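You operate a simulated robot arm through the tools that you are given. There is no shell and no other tool. Be economical: measure what you need, move in short steps, check, and stop when the job is done.

You are at the controls of a simulated robot arm. One attempt, no reset.

## Task
Wipe the dust off the vent pane named on the blue card, using the blue pad and cleaner.
Fine: put the pad back and shut the tin; the panes on pads 1 and 2 and the other pads stay where they lie; the other dusty pane is not wiped. What is to be rubbed or washed off counts as gone when no trace of it is left.

Only the result counts: the job must be done as asked and must still hold three seconds after the hand-in. Knocking over, shifting, dropping, spilling or breaking anything else fails it.

## Robot
A 7-joint arm with a fingered hand on a trunk, on a base that drives. Base frame: it is fixed to the floor where the robot stands at the start and does not move with it; the origin is under the middle of the robot, x ahead of it, y to its left, z up; the surface under the hand at the start is at about z = 0.8. Readings come in m, degrees, newtons and seconds.
With the tool pointing down near the work surface it reaches from about 0.18 to 0.78 m from the robot's upright axis, wherever it stands. Its first joint turns from -69.0 to 172.0 degrees. Places, roughly: cleaner lid [0.7, 0, 0.8]; cleaner tin [0.7, 0, 0.8]. Payload 3.4 kg.
The tool frame sits at the grasp point between the pads (the TCP): z along the fingers, y along the line on which they close. The tips reach 0.039 m beyond it. Largest opening 0.18 m; the body of the gripper starts 0.111 m behind the TCP. The gripper is a hand of 3 fingers: y runs from the thumb to the fingers, the wrist lies at [0, 0, -0.262] in the tool frame, and closing takes about 1.5 s.
Orientation is that of the tool frame in the base frame, as a unit quaternion [w, x, y, z]. With the fingers straight down and closing along the base's y, the tool's x points along the base's -x, its y along +y and its z along -z.

## Interface
- The arm moves only by the tool servo_tool. Its argument "commands" is a list that holds one entry, the list of rows, each a list of 7 numbers: the shift along the base's x, y, z in m, then the turn, a rotation vector about the base's x, y, z in degrees, then the closure, from 0 (fully open) to 1 (shut). In form: [[[x, y, z, wx, wy, wz, jaw], ...]]. A call has 1 to 8 rows; each row shifts and turns the commanded pose from where the row before left it. A row lasts 0.2 s, in which the tool goes at most 0.05 m and 8.6 degrees; a call with a longer step from one row to the next is refused whole, and so is a gripper value outside its range. A pose out of reach is approached as far as the arm can. The call stops where the force on the tool passes 90 N (or 10 N more than at its start, if that is more) or the arm is blocked; 0.2 s more then pass. Each finger travels about 0.072 m/s and halts on what it meets, pressing with about 31 N; the grip force reading is that of the motor and also rises with nothing between the fingers. The clock runs only during rows and for 0.2 s after the last one: add rows that do not move to give the fingers time. It gives the time, the measured TCP pose, the force on the tool (base axes), the opening and the grip force at its end, in the units of the frame above (readings bear some noise), with the torque about the TCP (base axes, N m) and any sound that the robot's microphone picked up.
- Cameras (640 x 400 px; columns grow to the right, rows downward): "scene" is now at [0.1665, -0.036, 1.7304]; the picture's right is [-0.48, -0.88, -0.00], its down [-0.80, 0.44, -0.42] and it looks along [0.36, -0.20, -0.91] (base axes); focal length 260 px, centre (320, 200). "wrist" rides on the gripper at [0.063, -0.036, -0.128] in the tool frame; the picture's right is [0.50, 0.87, 0.00], its down [-0.75, 0.44, -0.49] and it looks along [-0.43, 0.25, 0.87] (tool axes); focal length 226 px, centre (320, 200). There is no depth. A picture from a camera that has moved, and an enlarged one, comes with that camera's place and axes in the base frame and with its lens.
- snapshot(camera): a new picture of that camera. The clock stands still meanwhile.
- move_column(by): slides the trunk up (or, below 0, down) by that many m; the arm and the scene camera ride with it, the base frame stays. It gives what a move gives, with no picture.
- base_move(legs): drives the robot by 1 to 6 legs, each [ahead, left, turn to the left] in m, m and degrees, along the robot's own axes; the way and the turn of a leg run together, so that a leg with both is an arc; at most 1.5 m and 180 degrees a leg. The arm and the cameras ride along, it lands a little off, and it stops where it bumps. It gives what a move gives.
- preshape(shape): the hand has 3 fingers and takes this shape, open, in about a second: jaw (thumb against the fingers, like two jaws); tri (thumb and two fingers); tip (a fingertip pinch); poke (one finger out to press); point (the index stretched); flat (the hand flat); cup (the hand cupped); fist (a fist). The gripper value then closes the fingers along that shape, each until it touches; the sizes above hold for jaw. It gives what a move gives, with no picture.
- turn_head(pan, tilt): turns the head with the scene camera to pan (to the left, within 143 degrees either way) and tilt (down, from -29 to 69), counted from straight ahead of the robot. It gives what a move gives.
- inspect(camera, box): a new picture of the part [left, top, right, bottom] of that camera's present view, enlarged. The clock stands still meanwhile.
- finish_job(): hands the job in; it is judged then, once.

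Go step by step. Nothing tells you exact positions but the pictures and the camera data: compare them with the known pose of the tool, close in by small moves and look again before you grip or let go. The budget is 120 turns and 98 pictures, counting those below and the enlarged ones. Unless the task says otherwise, let go and move clear before handing in, and close with one line.

The tools are called after "Request:" as a command line: name --argument value ..., lists and objects as JSON in quotes. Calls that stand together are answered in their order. servo_tool: Moves the arm, as the interface text tells. Its arguments: {"type":"object","properties":{"commands":{"type":"array","items":{"type":"array","items":{"type":"array","items":{"type":"number"}}}}},"required":["commands"]} The other tools are called the same way: move_column (by) slides the trunk up or down; preshape (shape) gives the hand a shape; base_move (legs) drives the base; turn_head (pan, tilt) turns the head that bears the scene camera; snapshot (camera) takes a picture; inspect (camera, box) takes an enlarged picture of a part of a camera's view; finish_job () hands the job in.

At the start:

```text
t: 0.0
tool_pos: [0.525, 0.0037, 1.103]
tool_rot: [0.0, 0.0, 1.0, 0.0]
ft_force: [0.7, 0.9, -0.6]
moment: [0.02, -0.02, 0.02]
opening: 0.1801
grasp_force: 0.0
shape: jaw
trunk travel left (down, up): [-0.225, 0.317]
robot x, y, heading: [0.0023, 0.0002, -0.1]
head pan, tilt: [-28.8, 65.1]
```

scene: 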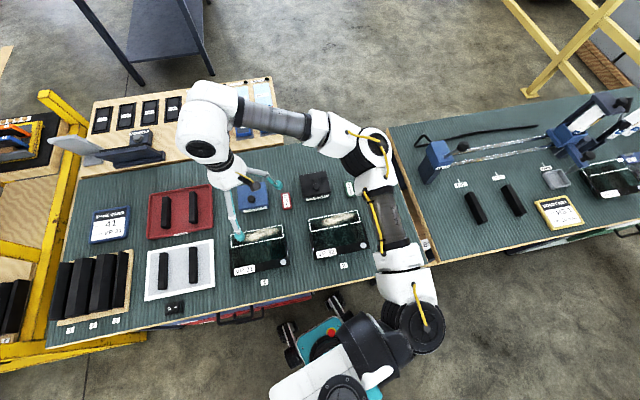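
wrist: 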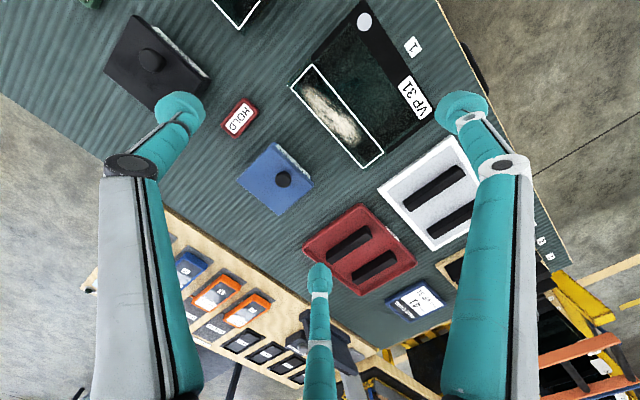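

I see a bench with dusty panes, a blue pad, a dark pad, trays and cards. I'll enlarge parts of the view to read the cards and find the tin.

Request:
inspect --camera "scene" --box '[60, 160, 380, 360]'

Request:
inspect --camera "scene" --box '[400, 80, 640, 230]'

Request:
inspect --camera "wrist" --box '[200, 0, 520, 200]'

Request:
inspect --camera "wrist" --box '[100, 180, 580, 400]'

```text
2.00 times, centred on (220, 260) of scene
camera zoom: at [0.1665, -0.036, 1.7304], right [-0.48, -0.88, 0.0], down [-0.8, 0.44, -0.42], along [0.36, -0.2, -0.91], focal length 519 px, centre (520, 80)
```

zoom: 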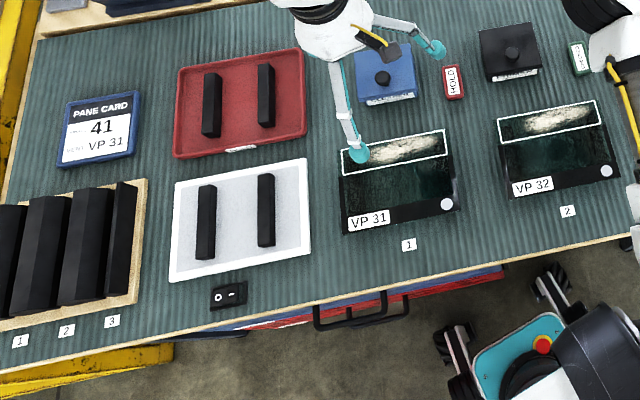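

```text
2.67 times, centred on (520, 155) of scene
camera zoom: at [0.1665, -0.036, 1.7304], right [-0.48, -0.88, 0.0], down [-0.8, 0.44, -0.42], along [0.36, -0.2, -0.91], focal length 692 px, centre (-213, 320)
```

zoom: 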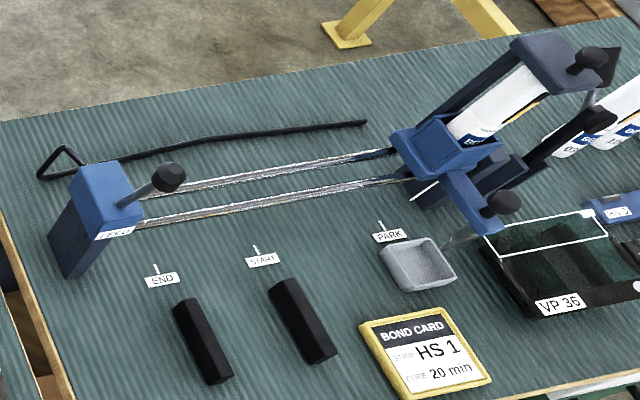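

```text
2.00 times, centred on (360, 100) of wrist
camera zoom: at [0.464, -0.0322, 1.2325], right [-0.5, 0.87, 0.0], down [0.75, 0.43, 0.49], along [0.43, 0.25, -0.87], focal length 452 px, centre (240, 400)
```

zoom: 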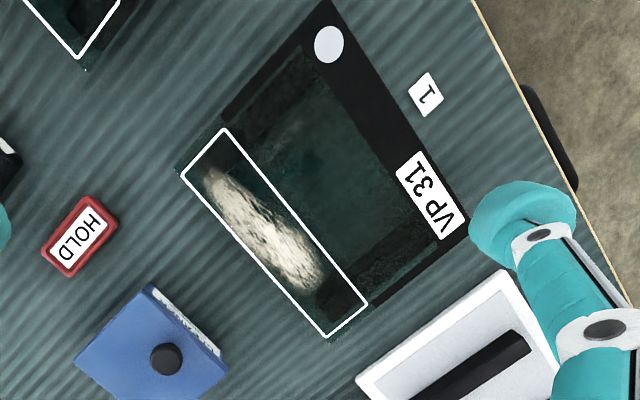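

```text
1.33 times, centred on (340, 290) of wrist
camera zoom: at [0.464, -0.0322, 1.2325], right [-0.5, 0.87, 0.0], down [0.75, 0.43, 0.49], along [0.43, 0.25, -0.87], focal length 301 px, centre (293, 80)
```

zoom: 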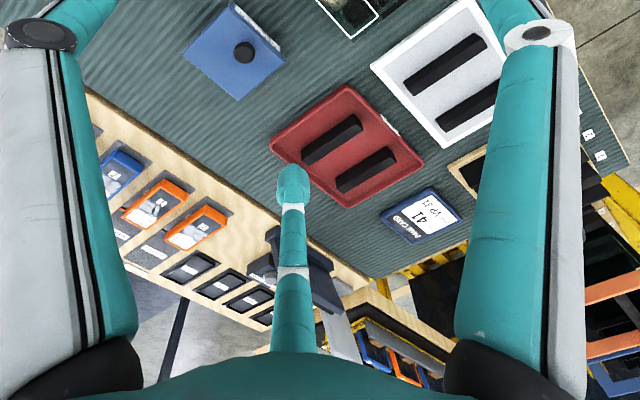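

The card names VP 31, lying on pad 1. I need to identify the blue pad, the tin and the tags.

Request:
inspect --camera "scene" --box '[220, 160, 380, 260]'

Request:
inspect --camera "scene" --box '[80, 70, 300, 208]'

Request:
turn_head --pan -60 --tilt 50

Request:
snapshot --camera "scene"

Request:
turn_head --pan 30 --tilt 50

Request:
snapshot --camera "scene"

```text
4.00 times, centred on (300, 210) of scene
camera zoom: at [0.1665, -0.036, 1.7304], right [-0.48, -0.88, 0.0], down [-0.8, 0.44, -0.42], along [0.36, -0.2, -0.91], focal length 1039 px, centre (400, 160)
```

zoom: 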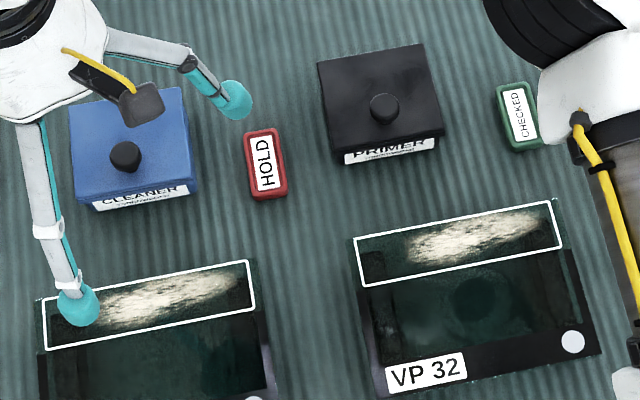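

```text
2.90 times, centred on (190, 139) of scene
camera zoom: at [0.1665, -0.036, 1.7304], right [-0.48, -0.88, 0.0], down [-0.8, 0.44, -0.42], along [0.36, -0.2, -0.91], focal length 753 px, centre (697, 377)
```

zoom: 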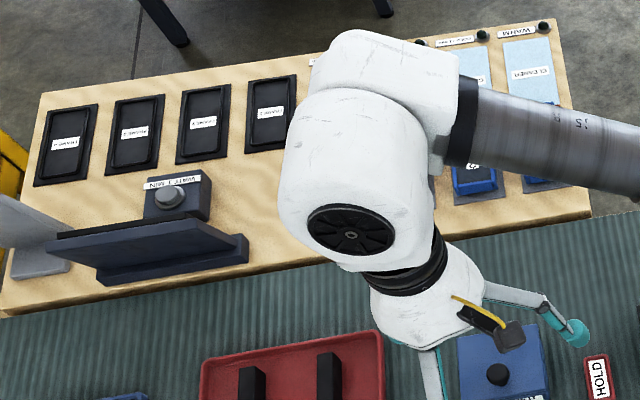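

```text
t: 1.0
tool_pos: [0.5213, 0.0043, 1.1049]
tool_rot: [0.001, 0.001, 1.0, 0.0]
ft_force: [0.9, 0.3, 0.2]
moment: [0.03, 0.01, 0.0]
opening: 0.1799
grasp_force: 0.1
shape: jaw
trunk travel left (down, up): [-0.225, 0.317]
robot x, y, heading: [0.0001, 0.0034, 0.1]
head pan, tilt: [-60.0, 50.0]
```

```text
89 pictures are left
camera scene: at [0.152, -0.0734, 1.7486], right [-0.87, -0.5, 0.0], down [-0.39, 0.67, -0.64], along [0.32, -0.55, -0.77], focal length 260 px, centre (320, 200)
```

scene: 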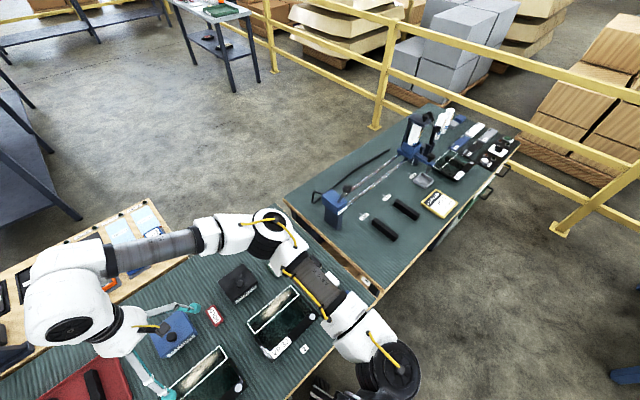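

```text
t: 2.6
tool_pos: [0.5221, 0.006, 1.1052]
tool_rot: [0.001, 0.0, 1.0, 0.0]
ft_force: [0.2, -0.1, 1.1]
moment: [0.04, -0.02, 0.0]
opening: 0.1798
grasp_force: 0.0
shape: jaw
trunk travel left (down, up): [-0.225, 0.317]
robot x, y, heading: [-0.0024, 0.002, -0.0]
head pan, tilt: [30.0, 50.0]
```

```text
88 pictures are left
camera scene: at [0.1802, 0.0316, 1.7488], right [0.5, -0.87, 0.0], down [-0.67, -0.38, -0.64], along [0.55, 0.32, -0.77], focal length 260 px, centre (320, 200)
```

scene: 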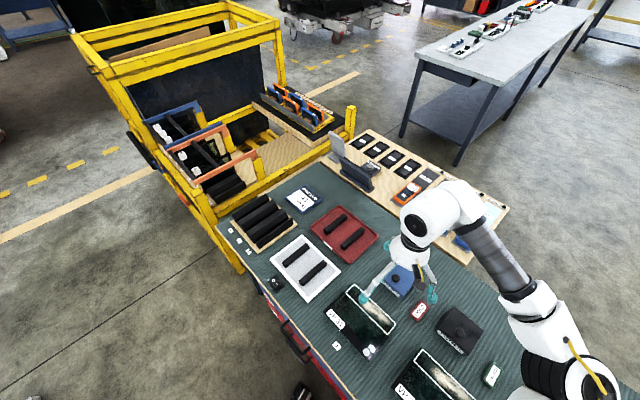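

The tin is the blue "CLEANER" box near (0.70, 0). The pads seem to sit on the wooden board beyond it, so I'll move the hand for a better look.

Request:
servo_tool --commands '[[[0.02, -0.04, 0.02, 0, 0, 0, 0], [0.02, -0.04, 0.02, 0, 0, 0, 0], [0.02, -0.04, 0.01, 0, 0, 0, 0], [0.02, -0.04, 0.01, 0, 0, 0, 0], [0.0, -0.04, 0, 0, 0, 0, 0]]]'

Request:
snapshot --camera "wrist"

Request:
turn_head --pan 0 --tilt 50

Request:
snapshot --camera "scene"

```text
t: 3.8
tool_pos: [0.6035, -0.1949, 1.1643]
tool_rot: [0.001, 0.001, 1.0, -0.001]
ft_force: [-1.1, 0.0, -0.3]
moment: [-0.01, 0.02, -0.01]
opening: 0.1799
grasp_force: 0.0
shape: jaw
trunk travel left (down, up): [-0.225, 0.317]
robot x, y, heading: [-0.0008, -0.0043, -0.2]
head pan, tilt: [30.0, 50.0]
```

```text
87 pictures are left
camera wrist: at [0.5405, -0.2305, 1.2935], right [-0.5, 0.87, 0.0], down [0.75, 0.44, 0.49], along [0.43, 0.25, -0.87], focal length 226 px, centre (320, 200)
```

wrist: 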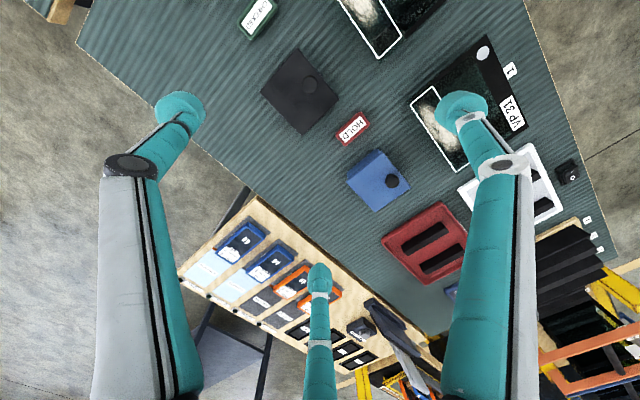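

```text
t: 4.8
tool_pos: [0.6024, -0.192, 1.1661]
tool_rot: [0.001, 0.001, 1.0, 0.0]
ft_force: [-0.5, -0.3, -0.5]
moment: [-0.04, 0.02, -0.01]
opening: 0.1801
grasp_force: 0.1
shape: jaw
trunk travel left (down, up): [-0.225, 0.317]
robot x, y, heading: [-0.0049, -0.0022, 0.1]
head pan, tilt: [0.0, 50.0]
```

```text
86 pictures are left
camera scene: at [0.1903, -0.0089, 1.7487], right [0.0, -1.0, 0.0], down [-0.77, 0.0, -0.64], along [0.64, 0.0, -0.77], focal length 260 px, centre (320, 200)
```

scene: 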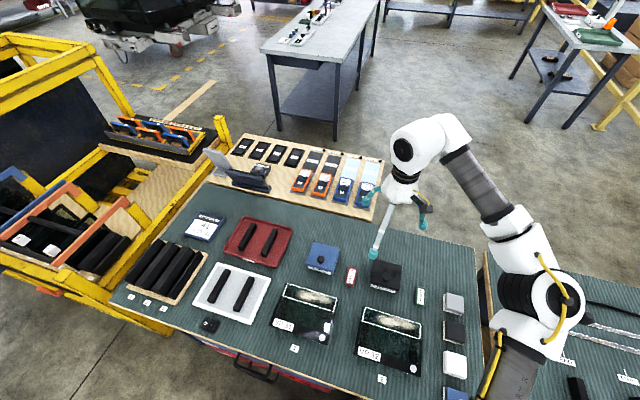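

Request:
inspect --camera "scene" --box '[270, 130, 400, 212]'

Request:
inspect --camera "scene" --box '[380, 250, 540, 400]'

Request:
inspect --camera "wrist" --box '[170, 190, 370, 315]'

```text
4.88 times, centred on (335, 171) of scene
camera zoom: at [0.1903, -0.0089, 1.7487], right [0.0, -1.0, 0.0], down [-0.77, 0.0, -0.64], along [0.64, 0.0, -0.77], focal length 1267 px, centre (247, 342)
```

zoom: 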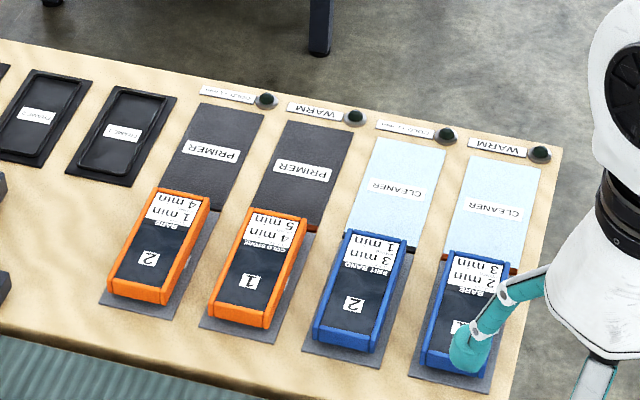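

```text
2.67 times, centred on (460, 325) of scene
camera zoom: at [0.1903, -0.0089, 1.7487], right [0.0, -1.0, 0.0], down [-0.77, 0.0, -0.64], along [0.64, 0.0, -0.77], focal length 692 px, centre (-53, -133)
```

zoom: 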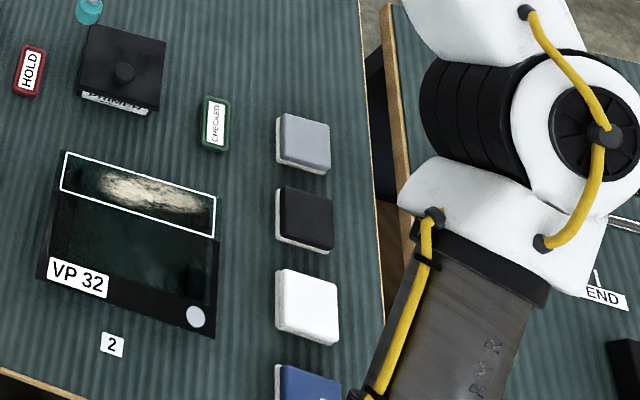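

```text
3.20 times, centred on (270, 252) of wrist
camera zoom: at [0.5408, -0.2278, 1.2936], right [-0.5, 0.87, 0.0], down [0.75, 0.44, 0.49], along [0.43, 0.25, -0.87], focal length 723 px, centre (480, 32)
```

zoom: 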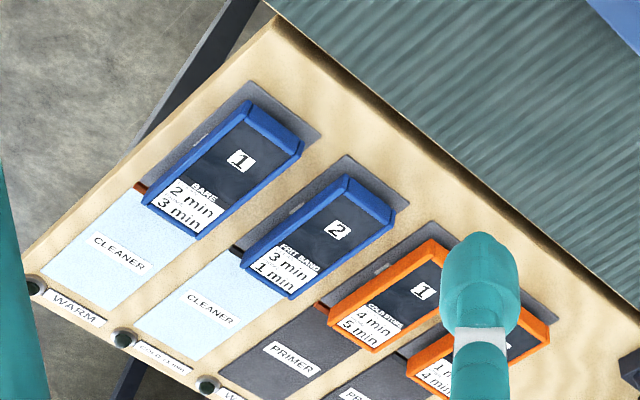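

The pads (grey, black, white, blue) lie in a row at the right edge of the bench; blue is nearest to the robot. The cleaner lid's knob is at about (0.636, -0.006, 0.87). I'll look at the hand shapes and move above the tin.

Request:
preshape --shape "tip"

Request:
servo_tool --commands '[[[0.01, 0.04, -0.02, 0, 0, 0, 0], [0.01, 0.04, -0.02, 0, 0, 0, 0], [0.01, 0.04, -0.02, 0, 0, 0, 0], [0, 0.04, -0.02, 0, 0, 0, 0], [0, 0.03, -0.02, 0, 0, 0, 0], [0, 0, -0.02, 0, 0, 0, 0]]]'

Request:
snapshot --camera "wrist"

Request:
turn_head --pan -40 --tilt 66

Request:
snapshot --camera "scene"

```text
t: 5.7
tool_pos: [0.6033, -0.1932, 1.1648]
tool_rot: [0.001, 0.001, 1.0, 0.0]
ft_force: [0.4, 0.4, 0.3]
moment: [-0.02, 0.02, -0.04]
opening: 0.1801
grasp_force: 0.1
shape: tip
trunk travel left (down, up): [-0.225, 0.317]
robot x, y, heading: [-0.0004, 0.0028, 0.0]
head pan, tilt: [0.0, 50.0]
```

```text
t: 7.1
tool_pos: [0.6327, -0.0026, 1.0469]
tool_rot: [0.001, 0.0, 1.0, 0.0]
ft_force: [0.2, -0.3, 0.0]
moment: [0.0, -0.01, -0.04]
opening: 0.1799
grasp_force: 0.0
shape: tip
trunk travel left (down, up): [-0.225, 0.317]
robot x, y, heading: [0.0027, -0.0034, 0.2]
head pan, tilt: [0.0, 50.0]
```

```text
82 pictures are left
camera wrist: at [0.5705, -0.0396, 1.1757], right [-0.5, 0.87, 0.0], down [0.75, 0.44, 0.49], along [0.43, 0.25, -0.87], focal length 226 px, centre (320, 200)
```

wrist: 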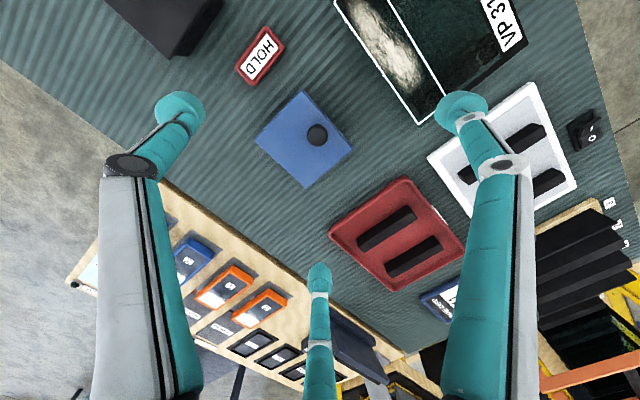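

```text
t: 8.1
tool_pos: [0.6313, -0.0032, 1.0483]
tool_rot: [0.002, 0.0, 1.0, -0.001]
ft_force: [0.3, -0.4, -0.2]
moment: [-0.01, 0.03, -0.02]
opening: 0.1798
grasp_force: 0.1
shape: tip
trunk travel left (down, up): [-0.225, 0.317]
robot x, y, heading: [-0.0003, -0.0008, -0.1]
head pan, tilt: [-40.0, 66.0]
```

```text
81 pictures are left
camera scene: at [0.1595, -0.0448, 1.7295], right [-0.64, -0.77, 0.0], down [-0.7, 0.59, -0.4], along [0.31, -0.26, -0.92], focal length 260 px, centre (320, 200)
```

scene: 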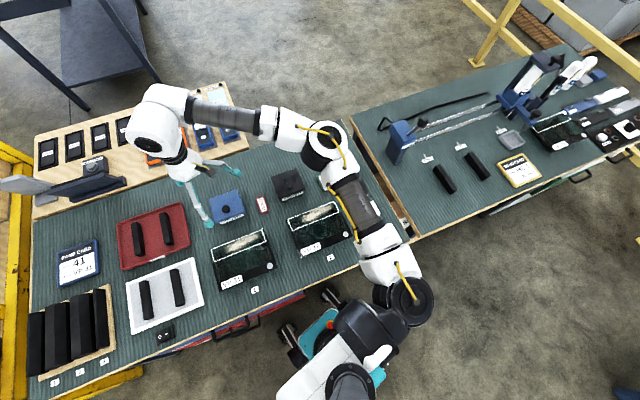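

The open shape looks the same as jaw; I'll close the hand in free air to see where the fingers meet.

Request:
servo_tool --commands '[[[0, 0, 0, 0, 0, 0, 0.85], [0, 0, 0, 0, 0, 0, 0.85], [0, 0, 0, 0, 0, 0, 0.85], [0, 0, 0, 0, 0, 0, 0.85], [0, 0, 0, 0, 0, 0, 0.85], [0, 0, 0, 0, 0, 0, 0.85], [0, 0, 0, 0, 0, 0, 0.85]]]'

Request:
snapshot --camera "wrist"

```text
t: 9.7
tool_pos: [0.6323, -0.0032, 1.0469]
tool_rot: [0.002, 0.0, 1.0, 0.001]
ft_force: [0.6, -0.6, 0.4]
moment: [-0.01, 0.03, -0.03]
opening: 0.0273
grasp_force: 0.0
shape: tip
trunk travel left (down, up): [-0.225, 0.317]
robot x, y, heading: [0.0012, 0.0022, -0.0]
head pan, tilt: [-40.0, 66.0]
```

```text
80 pictures are left
camera wrist: at [0.57, -0.039, 1.1763], right [-0.5, 0.87, 0.0], down [0.75, 0.44, 0.49], along [0.43, 0.25, -0.87], focal length 226 px, centre (320, 200)
```

wrist: 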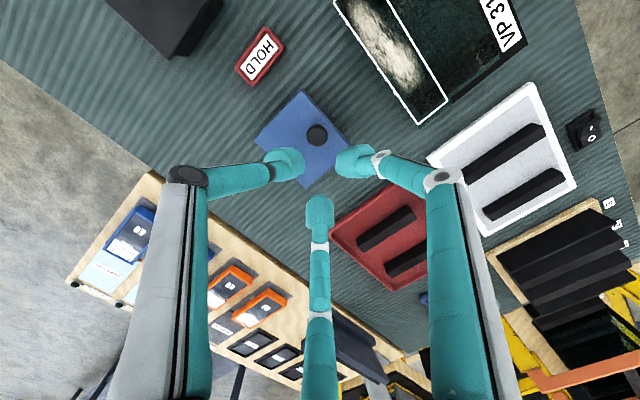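

All fingers converge on the TCP axis. The knob is at about (0.638, -0.005); I'll open a little and come down over it.

Request:
servo_tool --commands '[[[0.003, -0.001, -0.03, 0, 0, 0, 0.5], [0.003, -0.001, -0.03, 0, 0, 0, 0.5], [0, 0, -0.03, 0, 0, 0, 0.5], [0, 0, -0.02, 0, 0, 0, 0.5], [0, 0, 0, 0, 0, 0, 0.5]]]'

Request:
snapshot --camera "wrist"

Request:
inspect --camera "scene" --box '[170, 140, 290, 240]'

```text
t: 10.9
tool_pos: [0.6387, -0.0061, 0.9362]
tool_rot: [0.001, 0.0, 1.0, 0.001]
ft_force: [0.4, 0.5, -1.0]
moment: [-0.01, 0.0, 0.0]
opening: 0.0893
grasp_force: 0.1
shape: tip
trunk travel left (down, up): [-0.225, 0.317]
robot x, y, heading: [-0.0025, -0.0018, 0.2]
head pan, tilt: [-40.0, 66.0]
```

```text
79 pictures are left
camera wrist: at [0.5769, -0.0412, 1.0658], right [-0.5, 0.87, 0.0], down [0.75, 0.44, 0.49], along [0.43, 0.25, -0.87], focal length 226 px, centre (320, 200)
```

wrist: 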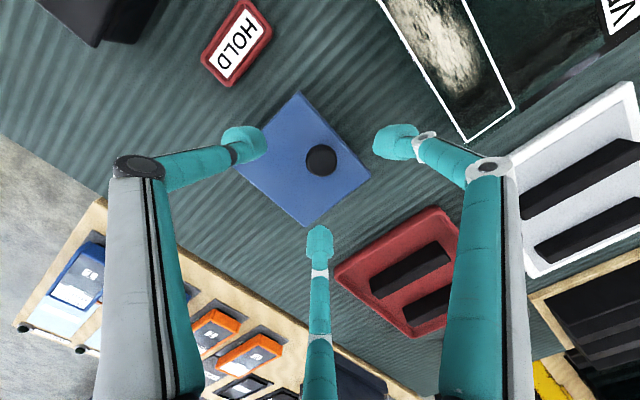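

```text
4.00 times, centred on (230, 190) of scene
camera zoom: at [0.1594, -0.0452, 1.7295], right [-0.64, -0.77, 0.0], down [-0.7, 0.59, -0.4], along [0.31, -0.26, -0.92], focal length 1039 px, centre (680, 240)
```

zoom: 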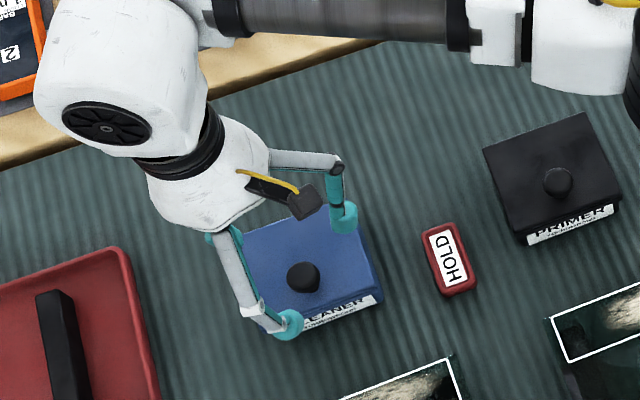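

Knob centred under the fingers at z≈0.867. Descend and grip.

Request:
servo_tool --commands '[[[0, 0, -0.02, 0, 0, 0, 0.6], [0, 0, -0.018, 0, 0, 0, 0.6], [0, 0, 0, 0, 0, 0, 0.6], [0, 0, 0, 0, 0, 0, 1], [0, 0, 0, 0, 0, 0, 1], [0, 0, 0, 0, 0, 0, 1], [0, 0, 0, 0, 0, 0, 1], [0, 0, 0, 0, 0, 0, 1]]]'

Request:
snapshot --camera "wrist"

```text
t: 12.7
tool_pos: [0.6382, -0.0064, 0.8979]
tool_rot: [0.001, 0.001, 1.0, -0.002]
ft_force: [5.1, -0.6, -5.3]
moment: [0.15, 0.12, 0.07]
opening: 0.0133
grasp_force: 31.3
shape: tip
trunk travel left (down, up): [-0.225, 0.317]
robot x, y, heading: [-0.0037, 0.0002, 0.0]
head pan, tilt: [-40.0, 66.0]
```

```text
77 pictures are left
camera wrist: at [0.5768, -0.0419, 1.0265], right [-0.5, 0.87, 0.0], down [0.75, 0.44, 0.49], along [0.43, 0.24, -0.87], focal length 226 px, centre (320, 200)
```

wrist: 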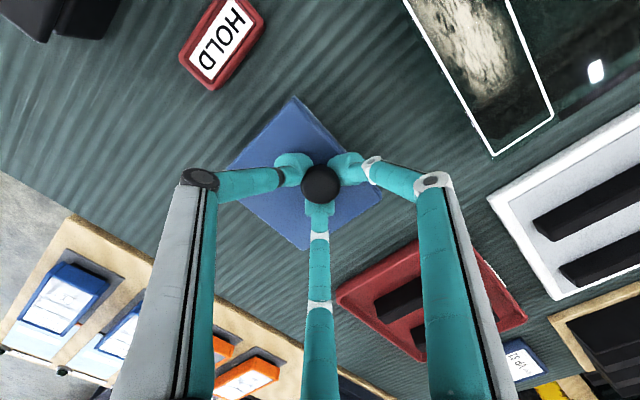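

The fingers hold the knob. Lift gently and check that the lid comes free.

Request:
servo_tool --commands '[[[0, 0, 0.005, 0, 0, 0, 1], [0, 0, 0.01, 0, 0, 0, 1], [0, 0, 0.02, 0, 0, 0, 1], [0, 0, 0.02, 0, 0, 0, 1], [0, 0, 0.02, 0, 0, 0, 1], [0, 0, 0.02, 0, 0, 0, 1]]]'

Request:
snapshot --camera "wrist"

Request:
snapshot --camera "scene"

```text
t: 14.1
tool_pos: [0.6368, -0.0055, 0.9945]
tool_rot: [0.003, 0.0, 1.0, 0.0]
ft_force: [-0.6, -0.3, -0.6]
moment: [0.03, -0.03, 0.0]
opening: 0.0
grasp_force: 31.3
shape: tip
trunk travel left (down, up): [-0.225, 0.317]
robot x, y, heading: [-0.0001, -0.0002, -0.3]
head pan, tilt: [-40.0, 66.0]
```

```text
76 pictures are left
camera wrist: at [0.5745, -0.0413, 1.1234], right [-0.5, 0.87, 0.0], down [0.75, 0.43, 0.5], along [0.43, 0.25, -0.87], focal length 226 px, centre (320, 200)
```

wrist: 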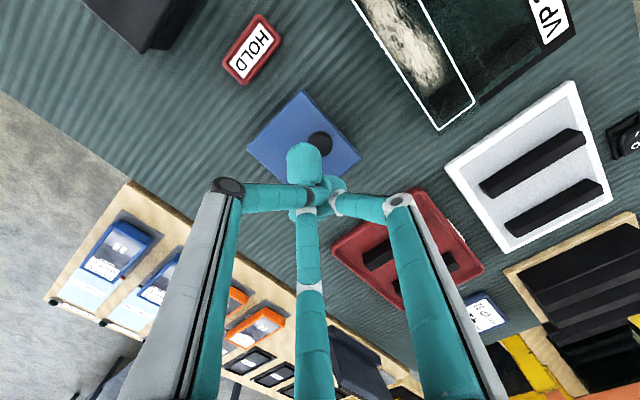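

```text
75 pictures are left
camera scene: at [0.1572, -0.0457, 1.7298], right [-0.64, -0.77, 0.0], down [-0.7, 0.59, -0.4], along [0.31, -0.26, -0.92], focal length 260 px, centre (320, 200)
```

scene: 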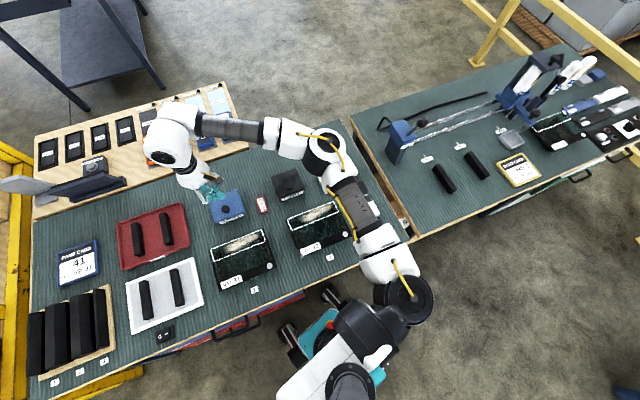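

The fingers slipped off the knob. I'll reopen, go lower until I feel the lid, and grip again.

Request:
servo_tool --commands '[[[0, 0, 0, 0, 0, 0, 0.55], [0, 0, 0, 0, 0, 0, 0.55], [0, 0, 0, 0, 0, 0, 0.55], [0.001, 0, -0.04, 0, 0, 0, 0.55], [0, 0, -0.04, 0, 0, 0, 0.55], [0, 0, -0.02, 0, 0, 0, 0.55], [0, 0, -0.008, 0, 0, 0, 0.55]]]'

Request:
inspect --camera "wrist" --box '[200, 80, 440, 230]'

```text
t: 15.7
tool_pos: [0.6377, -0.0061, 0.8907]
tool_rot: [0.004, 0.0, 1.0, 0.002]
ft_force: [2.8, -0.5, 22.2]
moment: [-0.58, -0.4, 0.1]
opening: 0.0806
grasp_force: 0.1
shape: tip
trunk travel left (down, up): [-0.225, 0.317]
robot x, y, heading: [0.0022, -0.0023, 0.1]
head pan, tilt: [-40.0, 66.0]
```

```text
2.67 times, centred on (320, 155) of wrist
camera zoom: at [0.5762, -0.0416, 1.0183], right [-0.5, 0.87, 0.0], down [0.75, 0.43, 0.5], along [0.43, 0.25, -0.87], focal length 603 px, centre (320, 320)
```

zoom: 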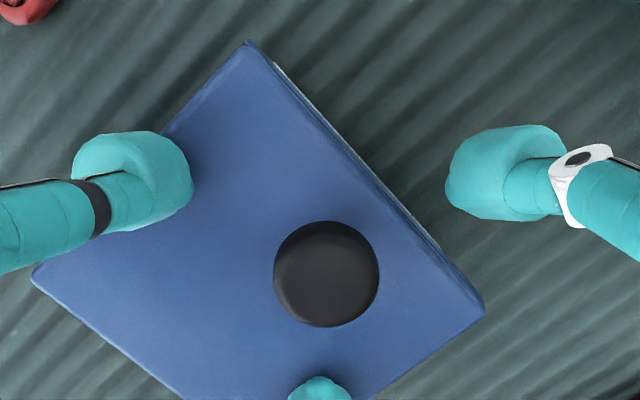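

The tips touch the lid at TCP z≈0.891. Rise 2–3 mm, grip, and lift slowly while watching the force.

Request:
servo_tool --commands '[[[0, 0, 0.006, 0, 0, 0, 0.7], [0, 0, 0, 0, 0, 0, 1], [0, 0, 0, 0, 0, 0, 1], [0, 0, 0, 0, 0, 0, 1], [0, 0, 0, 0, 0, 0, 1], [0, 0, 0, 0, 0, 0, 1], [0, 0, 0, 0, 0, 0, 1]]]'

Request:
servo_tool --commands '[[[0, 0, 0.005, 0, 0, 0, 1], [0, 0, 0, 0, 0, 0, 1]]]'

Request:
inspect --camera "wrist" --box '[200, 80, 440, 230]'

```text
t: 17.3
tool_pos: [0.6352, -0.0043, 0.8917]
tool_rot: [-0.001, -0.001, 1.0, 0.001]
ft_force: [-24.9, 9.4, 0.9]
moment: [1.0, 1.68, 0.02]
opening: 0.0233
grasp_force: 30.4
shape: tip
trunk travel left (down, up): [-0.225, 0.317]
robot x, y, heading: [-0.0001, -0.0004, 0.1]
head pan, tilt: [-40.0, 66.0]
```

```text
t: 17.9
tool_pos: [0.6367, -0.0052, 0.8948]
tool_rot: [-0.001, 0.0, 1.0, 0.0]
ft_force: [-23.8, 8.7, -10.7]
moment: [1.03, 1.75, 0.02]
opening: 0.0226
grasp_force: 31.2
shape: tip
trunk travel left (down, up): [-0.225, 0.317]
robot x, y, heading: [-0.0016, 0.0045, -0.1]
head pan, tilt: [-40.0, 66.0]
```

```text
2.67 times, centred on (320, 155) of wrist
camera zoom: at [0.5755, -0.0407, 1.0241], right [-0.5, 0.87, 0.0], down [0.75, 0.44, 0.49], along [0.42, 0.25, -0.87], focal length 603 px, centre (320, 320)
```

zoom: 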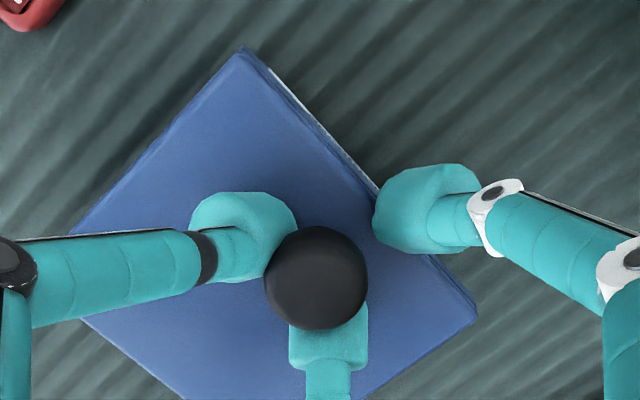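

One finger got stuck on the lid's edge, so I'll release, rise, and go down again with the fingers already narrow.

Request:
servo_tool --commands '[[[0, 0, 0, 0, 0, 0, 0.6], [0, 0, 0, 0, 0, 0, 0.6], [0, 0, 0.03, 0, 0, 0, 0.6], [0, 0, 0.02, 0, 0, 0, 0.72], [0, 0, 0, 0, 0, 0, 0.72], [0, 0, 0, 0, 0, 0, 0.72]]]'

Request:
inspect --camera "wrist" --box '[200, 80, 440, 230]'

```text
t: 19.3
tool_pos: [0.6382, -0.0066, 0.9453]
tool_rot: [0.002, 0.0, 1.0, 0.0]
ft_force: [-0.8, 0.3, 0.4]
moment: [0.0, -0.02, -0.01]
opening: 0.0507
grasp_force: 0.1
shape: tip
trunk travel left (down, up): [-0.225, 0.317]
robot x, y, heading: [0.001, 0.0002, -0.2]
head pan, tilt: [-40.0, 66.0]
```

```text
2.67 times, centred on (320, 155) of wrist
camera zoom: at [0.5777, -0.042, 1.0743], right [-0.5, 0.87, 0.0], down [0.75, 0.43, 0.49], along [0.43, 0.25, -0.87], focal length 603 px, centre (320, 320)
```

zoom: 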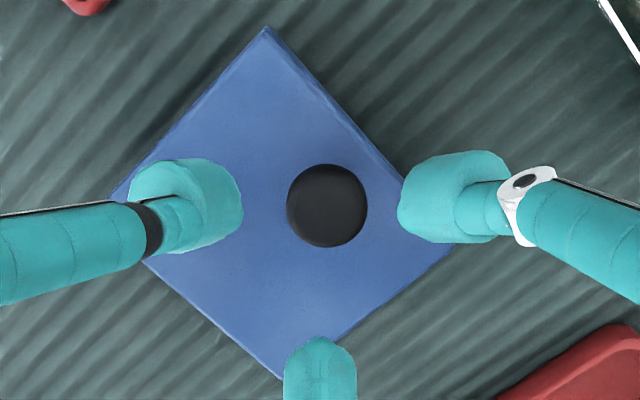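

Aligned within 2–3 mm. Narrow a bit more, go down to z≈0.895 and grip.

Request:
servo_tool --commands '[[[0, 0.002, 0, 0, 0, 0, 0.76], [0, 0, -0.025, 0, 0, 0, 0.76], [0, 0, -0.02, 0, 0, 0, 0.76], [0, 0, -0.006, 0, 0, 0, 0.76], [0, 0, 0, 0, 0, 0, 0.76]]]'

Request:
servo_tool --commands '[[[0, 0, 0, 0, 0, 0, 1], [0, 0, 0, 0, 0, 0, 1], [0, 0, 0, 0, 0, 0, 1], [0, 0, 0, 0, 0, 0, 1]]]'

Request:
inspect --camera "wrist" --box '[200, 80, 440, 230]'

```text
t: 20.5
tool_pos: [0.6398, -0.0035, 0.8955]
tool_rot: [0.002, 0.0, 1.0, -0.001]
ft_force: [0.4, -0.9, 0.5]
moment: [0.0, -0.03, -0.02]
opening: 0.0438
grasp_force: 0.0
shape: tip
trunk travel left (down, up): [-0.225, 0.317]
robot x, y, heading: [-0.0002, 0.0007, -0.2]
head pan, tilt: [-40.0, 66.0]
```

```text
t: 21.5
tool_pos: [0.6405, -0.003, 0.8952]
tool_rot: [0.0, 0.0, 1.0, 0.0]
ft_force: [4.8, 0.4, -3.3]
moment: [0.33, -0.15, 0.07]
opening: 0.0104
grasp_force: 30.7
shape: tip
trunk travel left (down, up): [-0.225, 0.317]
robot x, y, heading: [-0.0048, 0.0031, 0.0]
head pan, tilt: [-40.0, 66.0]
```

```text
2.67 times, centred on (320, 155) of wrist
camera zoom: at [0.5783, -0.0396, 1.0228], right [-0.5, 0.87, 0.0], down [0.75, 0.44, 0.49], along [0.43, 0.25, -0.87], focal length 603 px, centre (320, 320)
```

zoom: 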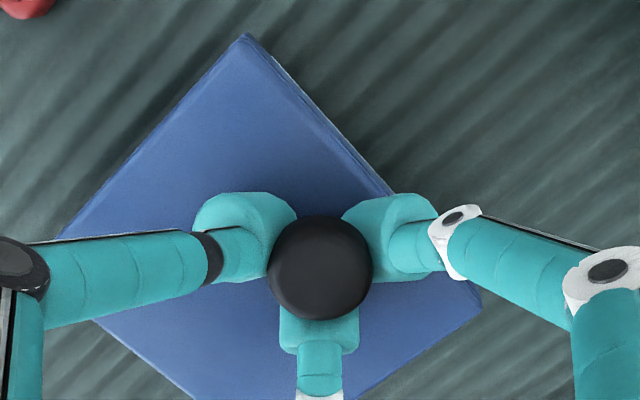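

The tips are wrapped under the knob's head. Lift in small steps.

Request:
servo_tool --commands '[[[0, 0, 0.003, 0, 0, 0, 1], [0, 0, 0.003, 0, 0, 0, 1], [0, 0, 0, 0, 0, 0, 1]]]'

Request:
servo_tool --commands '[[[0, 0, 0.003, 0, 0, 0, 1], [0, 0, 0.003, 0, 0, 0, 1], [0, 0, 0, 0, 0, 0, 1]]]'

Request:
inspect --camera "wrist" --box '[200, 80, 440, 230]'

```text
t: 22.3
tool_pos: [0.6417, -0.005, 0.8994]
tool_rot: [0.001, 0.001, 1.0, 0.0]
ft_force: [19.3, 0.8, -6.1]
moment: [0.06, -0.63, 0.23]
opening: 0.0088
grasp_force: 30.8
shape: tip
trunk travel left (down, up): [-0.225, 0.317]
robot x, y, heading: [-0.0009, -0.0009, -0.0]
head pan, tilt: [-40.0, 66.0]
```

```text
t: 23.1
tool_pos: [0.6423, -0.0048, 0.9041]
tool_rot: [0.002, 0.001, 1.0, -0.001]
ft_force: [28.7, 1.0, -15.5]
moment: [0.18, -0.64, 0.41]
opening: 0.0081
grasp_force: 31.1
shape: tip
trunk travel left (down, up): [-0.225, 0.317]
robot x, y, heading: [-0.0001, 0.0006, 0.1]
head pan, tilt: [-40.0, 66.0]
```

```text
2.67 times, centred on (320, 155) of wrist
camera zoom: at [0.5812, -0.0407, 1.0324], right [-0.5, 0.87, 0.0], down [0.75, 0.44, 0.49], along [0.43, 0.24, -0.87], focal length 603 px, centre (320, 320)
```

zoom: 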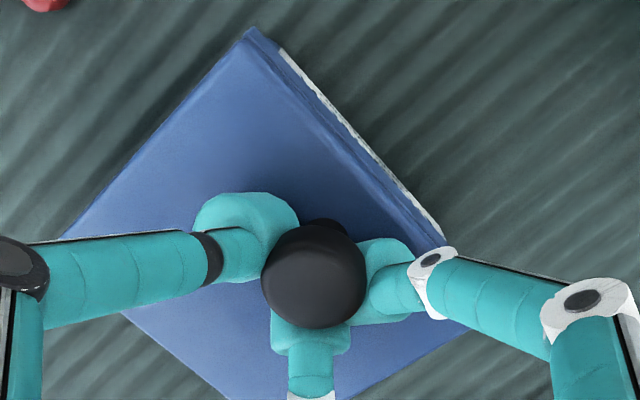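

The lid tilts as it rises: it is hinged at its far edge. I'll follow the arc forward and up, turning the hand along with it.

Request:
servo_tool --commands '[[[0.007, -0.002, 0.002, 1.2, 3.8, 0, 1], [0.005, -0.0015, 0.004, 1.2, 3.8, 0, 1], [0.005, -0.0015, 0.004, 1.2, 3.8, 0, 1], [0.005, -0.0015, 0.004, 1.2, 3.8, 0, 1], [0.004, -0.0015, 0.0035, 1.2, 3.8, 0, 1], [0, 0, 0, 0, 0, 0, 1]]]'

Request:
snapshot --camera "wrist"

Request:
inspect --camera "scene" --box '[170, 140, 290, 240]'

```text
t: 24.5
tool_pos: [0.6673, -0.0121, 0.9221]
tool_rot: [-0.164, 0.0, 0.985, 0.052]
ft_force: [11.7, -0.6, -13.6]
moment: [0.08, -0.37, 0.19]
opening: 0.008
grasp_force: 30.9
shape: tip
trunk travel left (down, up): [-0.225, 0.317]
robot x, y, heading: [0.0002, 0.0025, 0.3]
head pan, tilt: [-40.0, 66.0]
```

```text
69 pictures are left
camera wrist: at [0.65, -0.062, 1.0604], right [-0.46, 0.85, 0.25], down [0.88, 0.4, 0.26], along [0.12, 0.34, -0.93], focal length 226 px, centre (320, 200)
```

wrist: 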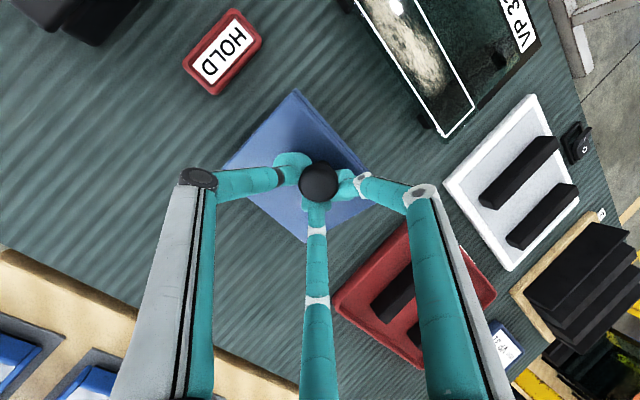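

```text
4.00 times, centred on (230, 190) of scene
camera zoom: at [0.1662, -0.0452, 1.7286], right [-0.64, -0.77, 0.0], down [-0.7, 0.59, -0.4], along [0.3, -0.26, -0.92], focal length 1039 px, centre (680, 240)
```

zoom: 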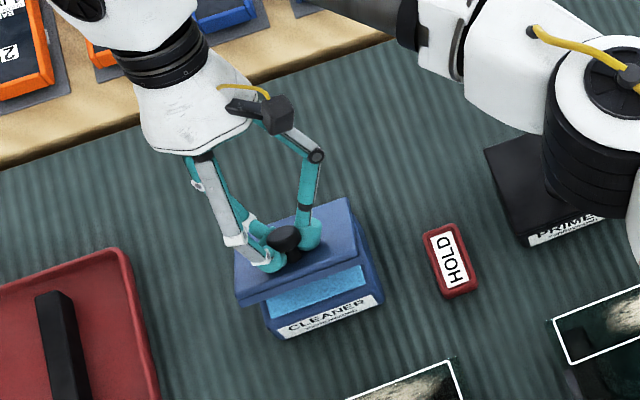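

The lid is opening nicely, with blue fluid visible inside. Continue along the arc to about 60°.

Request:
servo_tool --commands '[[[0.0065, -0.002, 0.0035, 1.2, 3.8, 0, 1], [0.0065, -0.002, 0.003, 1.2, 3.8, 0, 1], [0.0075, -0.0024, 0.0025, 1.2, 3.8, 0, 1], [0.008, -0.0026, 0.002, 1.2, 3.8, 0, 1], [0.009, -0.003, 0.0015, 1.2, 3.8, 0, 1], [0, 0, 0, 0, 0, 0, 1]]]'

Request:
snapshot --camera "scene"

Request:
inspect --camera "scene" --box '[170, 140, 290, 240]'

```text
t: 25.9
tool_pos: [0.667, -0.0155, 0.9177]
tool_rot: [-0.258, 0.0, 0.963, 0.08]
ft_force: [19.0, 4.8, -17.1]
moment: [0.02, -0.59, 0.07]
opening: 0.0055
grasp_force: 31.0
shape: tip
out of reach, approached as far as the arm can: row 2, 3, 4, 5
trunk travel left (down, up): [-0.225, 0.317]
robot x, y, heading: [0.0043, 0.0006, -0.1]
head pan, tilt: [-40.0, 66.0]
```

```text
67 pictures are left
camera scene: at [0.1691, -0.0419, 1.7284], right [-0.64, -0.77, 0.01], down [-0.7, 0.59, -0.4], along [0.3, -0.26, -0.92], focal length 260 px, centre (320, 200)
```

scene: 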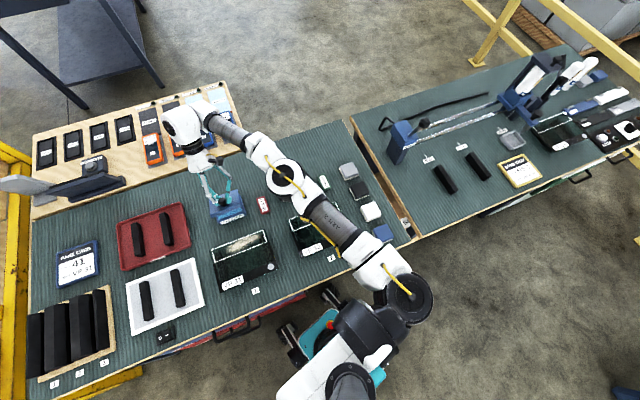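

```text
4.00 times, centred on (230, 190) of scene
camera zoom: at [0.1691, -0.0419, 1.7284], right [-0.64, -0.77, 0.01], down [-0.7, 0.59, -0.4], along [0.3, -0.26, -0.92], focal length 1039 px, centre (680, 240)
```

zoom: 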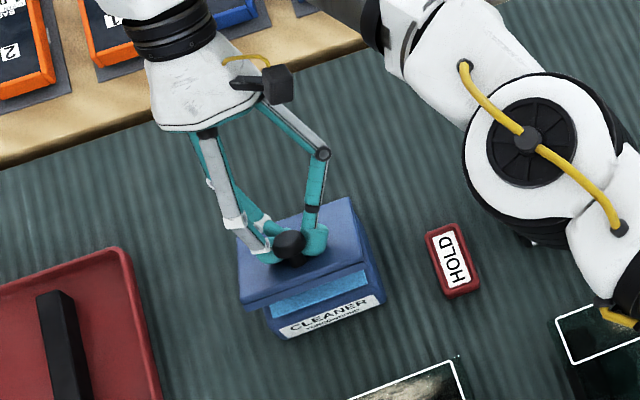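

The tilt puts the wrist out of reach. I'll turn the hand back upright while continuing, letting the knob turn in the fingers.

Request:
servo_tool --commands '[[[0, 0, 0, -2.4, -7.6, 0, 1], [0, 0, 0, -2.4, -7.6, 0, 1], [0, 0, 0, 0, 0, 0, 1]]]'

Request:
inspect --camera "scene" --box '[170, 140, 290, 240]'

```text
t: 26.7
tool_pos: [0.6613, -0.0165, 0.9194]
tool_rot: [-0.129, 0.0, 0.991, 0.039]
ft_force: [8.0, 6.8, -8.5]
moment: [0.1, -0.04, 0.06]
opening: 0.004
grasp_force: 31.2
shape: tip
trunk travel left (down, up): [-0.225, 0.317]
robot x, y, heading: [-0.0007, 0.0011, -0.4]
head pan, tilt: [-40.0, 66.0]
```

```text
4.00 times, centred on (230, 190) of scene
camera zoom: at [0.1635, -0.0418, 1.7291], right [-0.64, -0.77, 0.0], down [-0.7, 0.59, -0.4], along [0.3, -0.26, -0.92], focal length 1039 px, centre (680, 240)
```

zoom: 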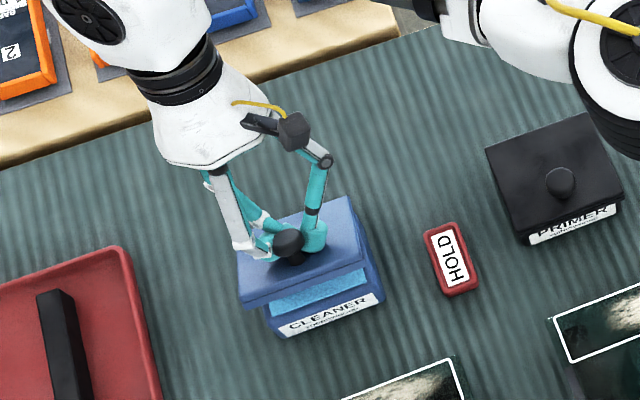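

Request:
servo_tool --commands '[[[0.004, -0.001, 0.005, -0.6, -1.9, 0, 1], [0.005, -0.0015, 0.004, -0.6, -1.9, 0, 1], [0.006, -0.002, 0.004, -0.6, -1.9, 0, 1], [0.006, -0.002, 0.003, -0.6, -1.9, 0, 1], [0.006, -0.002, 0.002, -0.6, -1.9, 0, 1], [0, 0, 0, 0, 0, 0, 1]]]'

Request:
inspect --camera "scene" --box '[170, 140, 290, 240]'

```text
t: 28.1
tool_pos: [0.6888, -0.0245, 0.9376]
tool_rot: [-0.048, 0.001, 0.999, 0.012]
ft_force: [3.6, 4.4, -12.2]
moment: [0.01, 0.07, 0.01]
opening: 0.0024
grasp_force: 30.8
shape: tip
trunk travel left (down, up): [-0.225, 0.317]
robot x, y, heading: [-0.0009, -0.0021, -0.0]
head pan, tilt: [-40.0, 66.0]
```

```text
4.00 times, centred on (230, 190) of scene
camera zoom: at [0.1637, -0.043, 1.729], right [-0.64, -0.77, 0.0], down [-0.7, 0.59, -0.4], along [0.31, -0.26, -0.92], focal length 1039 px, centre (680, 240)
```

zoom: 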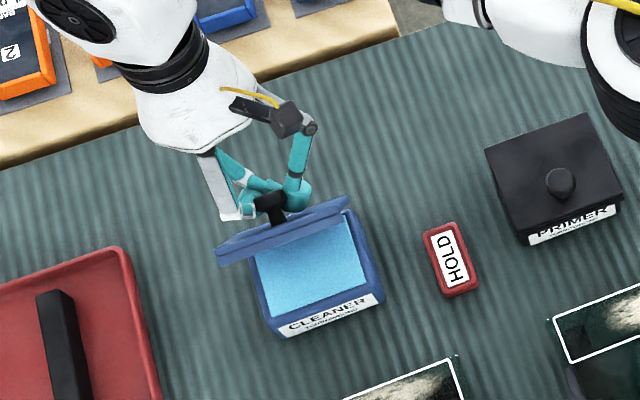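

About 60° open. Carry on over the top to about 100°.

Request:
servo_tool --commands '[[[0.008, -0.0025, 0.001, -0.5, -1.5, 0, 1], [0.008, -0.0025, 0.001, -0.5, -1.5, 0, 1], [0.008, -0.0025, 0, 0, 0, 0, 1], [0.008, -0.0025, -0.001, 0, 0, 0, 1], [0.008, -0.0025, -0.002, 0, 0, 0, 1], [0.006, -0.002, -0.002, 0, 0, 0, 1], [0, 0, 0, 0, 0, 0, 1]]]'

Request:
inspect --camera "scene" --box '[170, 140, 290, 240]'

```text
t: 29.7
tool_pos: [0.7342, -0.0406, 0.9336]
tool_rot: [-0.02, 0.0, 1.0, 0.004]
ft_force: [-4.9, 0.5, -9.0]
moment: [-0.01, 0.2, -0.03]
opening: 0.0002
grasp_force: 31.5
shape: tip
trunk travel left (down, up): [-0.225, 0.317]
robot x, y, heading: [-0.0023, -0.0033, -0.0]
head pan, tilt: [-40.0, 66.0]
```

```text
4.00 times, centred on (230, 190) of scene
camera zoom: at [0.1614, -0.044, 1.7292], right [-0.64, -0.77, 0.0], down [-0.7, 0.59, -0.4], along [0.31, -0.26, -0.92], focal length 1039 px, centre (680, 240)
```

zoom: 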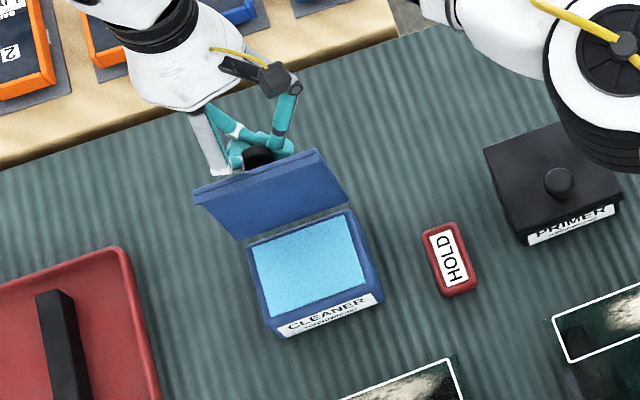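

The lid stands past vertical. I'll open the fingers just enough and rise clear.

Request:
servo_tool --commands '[[[0.003, -0.001, 0, 0, 0, 0, 0.8], [0, 0, 0, 0, 0, 0, 0.78], [0, 0, 0, 0, 0, 0, 0.76], [0, 0, 0.01, 0, 0, 0, 0.76], [0, 0, 0.02, 0, 0, 0, 0.76], [0, 0, 0.04, 0, 0, 0, 0.76], [0, 0, 0.05, 0, 0, 0, 0.5]]]'

Request:
inspect --camera "scene" --box '[170, 140, 290, 240]'

```text
t: 31.3
tool_pos: [0.7342, -0.0401, 1.0577]
tool_rot: [-0.019, 0.0, 1.0, 0.005]
ft_force: [0.2, -0.6, 0.1]
moment: [-0.02, 0.0, 0.02]
opening: 0.0893
grasp_force: 0.1
shape: tip
trunk travel left (down, up): [-0.225, 0.317]
robot x, y, heading: [0.0004, -0.004, 0.2]
head pan, tilt: [-40.0, 66.0]
```

```text
4.00 times, centred on (230, 190) of scene
camera zoom: at [0.1577, -0.0431, 1.7298], right [-0.64, -0.77, 0.0], down [-0.7, 0.59, -0.4], along [0.31, -0.26, -0.92], focal length 1039 px, centre (680, 240)
```

zoom: 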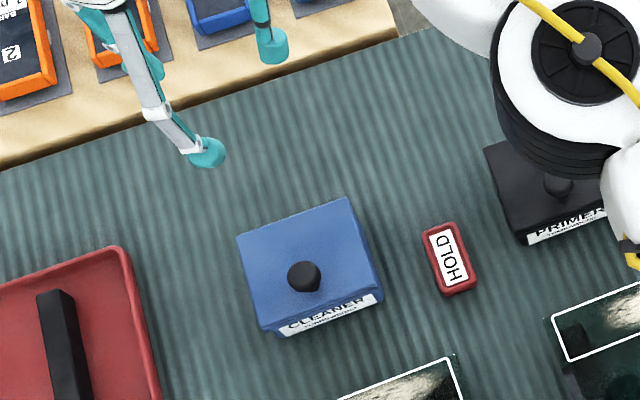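

The lid fell shut, most likely pushed by the finger that sat between knob and lid. I'll turn the hand by -48° about the vertical so that no finger opens straight into the lid, and redo it with more opening angle.

Request:
servo_tool --commands '[[[-0.02, 0.007, 0, -0.7, -2.1, 0, 0.5], [-0.02, 0.007, 0, 0, 0, -8, 0.5], [-0.02, 0.007, -0.01, 0, 0, -8, 0.6], [-0.02, 0.007, -0.02, 0, 0, -8, 0.7], [-0.016, 0.008, -0.02, 0, 0, -8, 0.74], [0, 0, -0.02, 0, 0, -8, 0.74], [0, 0, -0.02, 0, 0, -8, 0.74], [0, 0, 0, 0, 0, 0, 0.74]]]'

Request:
snapshot --camera "wrist"

Request:
snapshot --camera "scene"

```text
t: 33.1
tool_pos: [0.6379, -0.0065, 0.9673]
tool_rot: [-0.002, 0.409, 0.913, -0.001]
ft_force: [0.5, -0.3, 0.7]
moment: [0.01, 0.0, 0.01]
opening: 0.0466
grasp_force: 0.0
shape: tip
trunk travel left (down, up): [-0.225, 0.317]
robot x, y, heading: [0.0015, -0.0013, -0.1]
head pan, tilt: [-40.0, 66.0]
```

```text
61 pictures are left
camera wrist: at [0.5719, 0.0161, 1.0959], right [0.31, 0.95, 0.0], down [0.83, -0.27, 0.49], along [0.46, -0.15, -0.87], focal length 226 px, centre (320, 200)
```

wrist: 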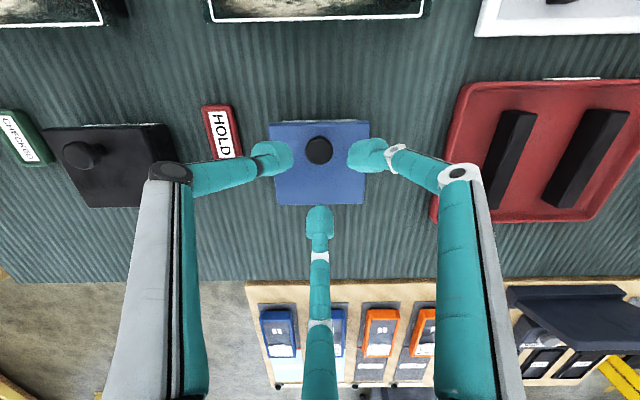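

```text
60 pictures are left
camera scene: at [0.1577, -0.0444, 1.7297], right [-0.64, -0.77, 0.0], down [-0.7, 0.59, -0.4], along [0.31, -0.26, -0.92], focal length 260 px, centre (320, 200)
```

scene: 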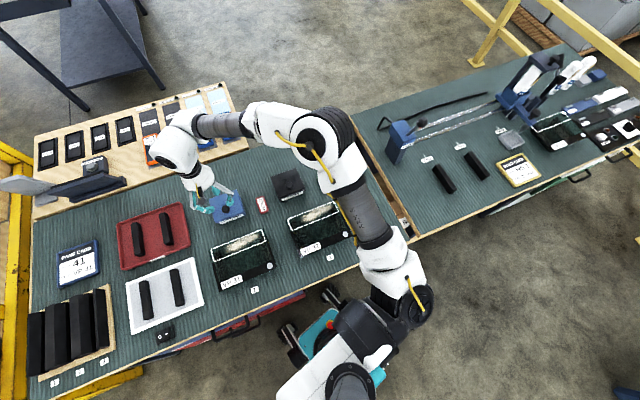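

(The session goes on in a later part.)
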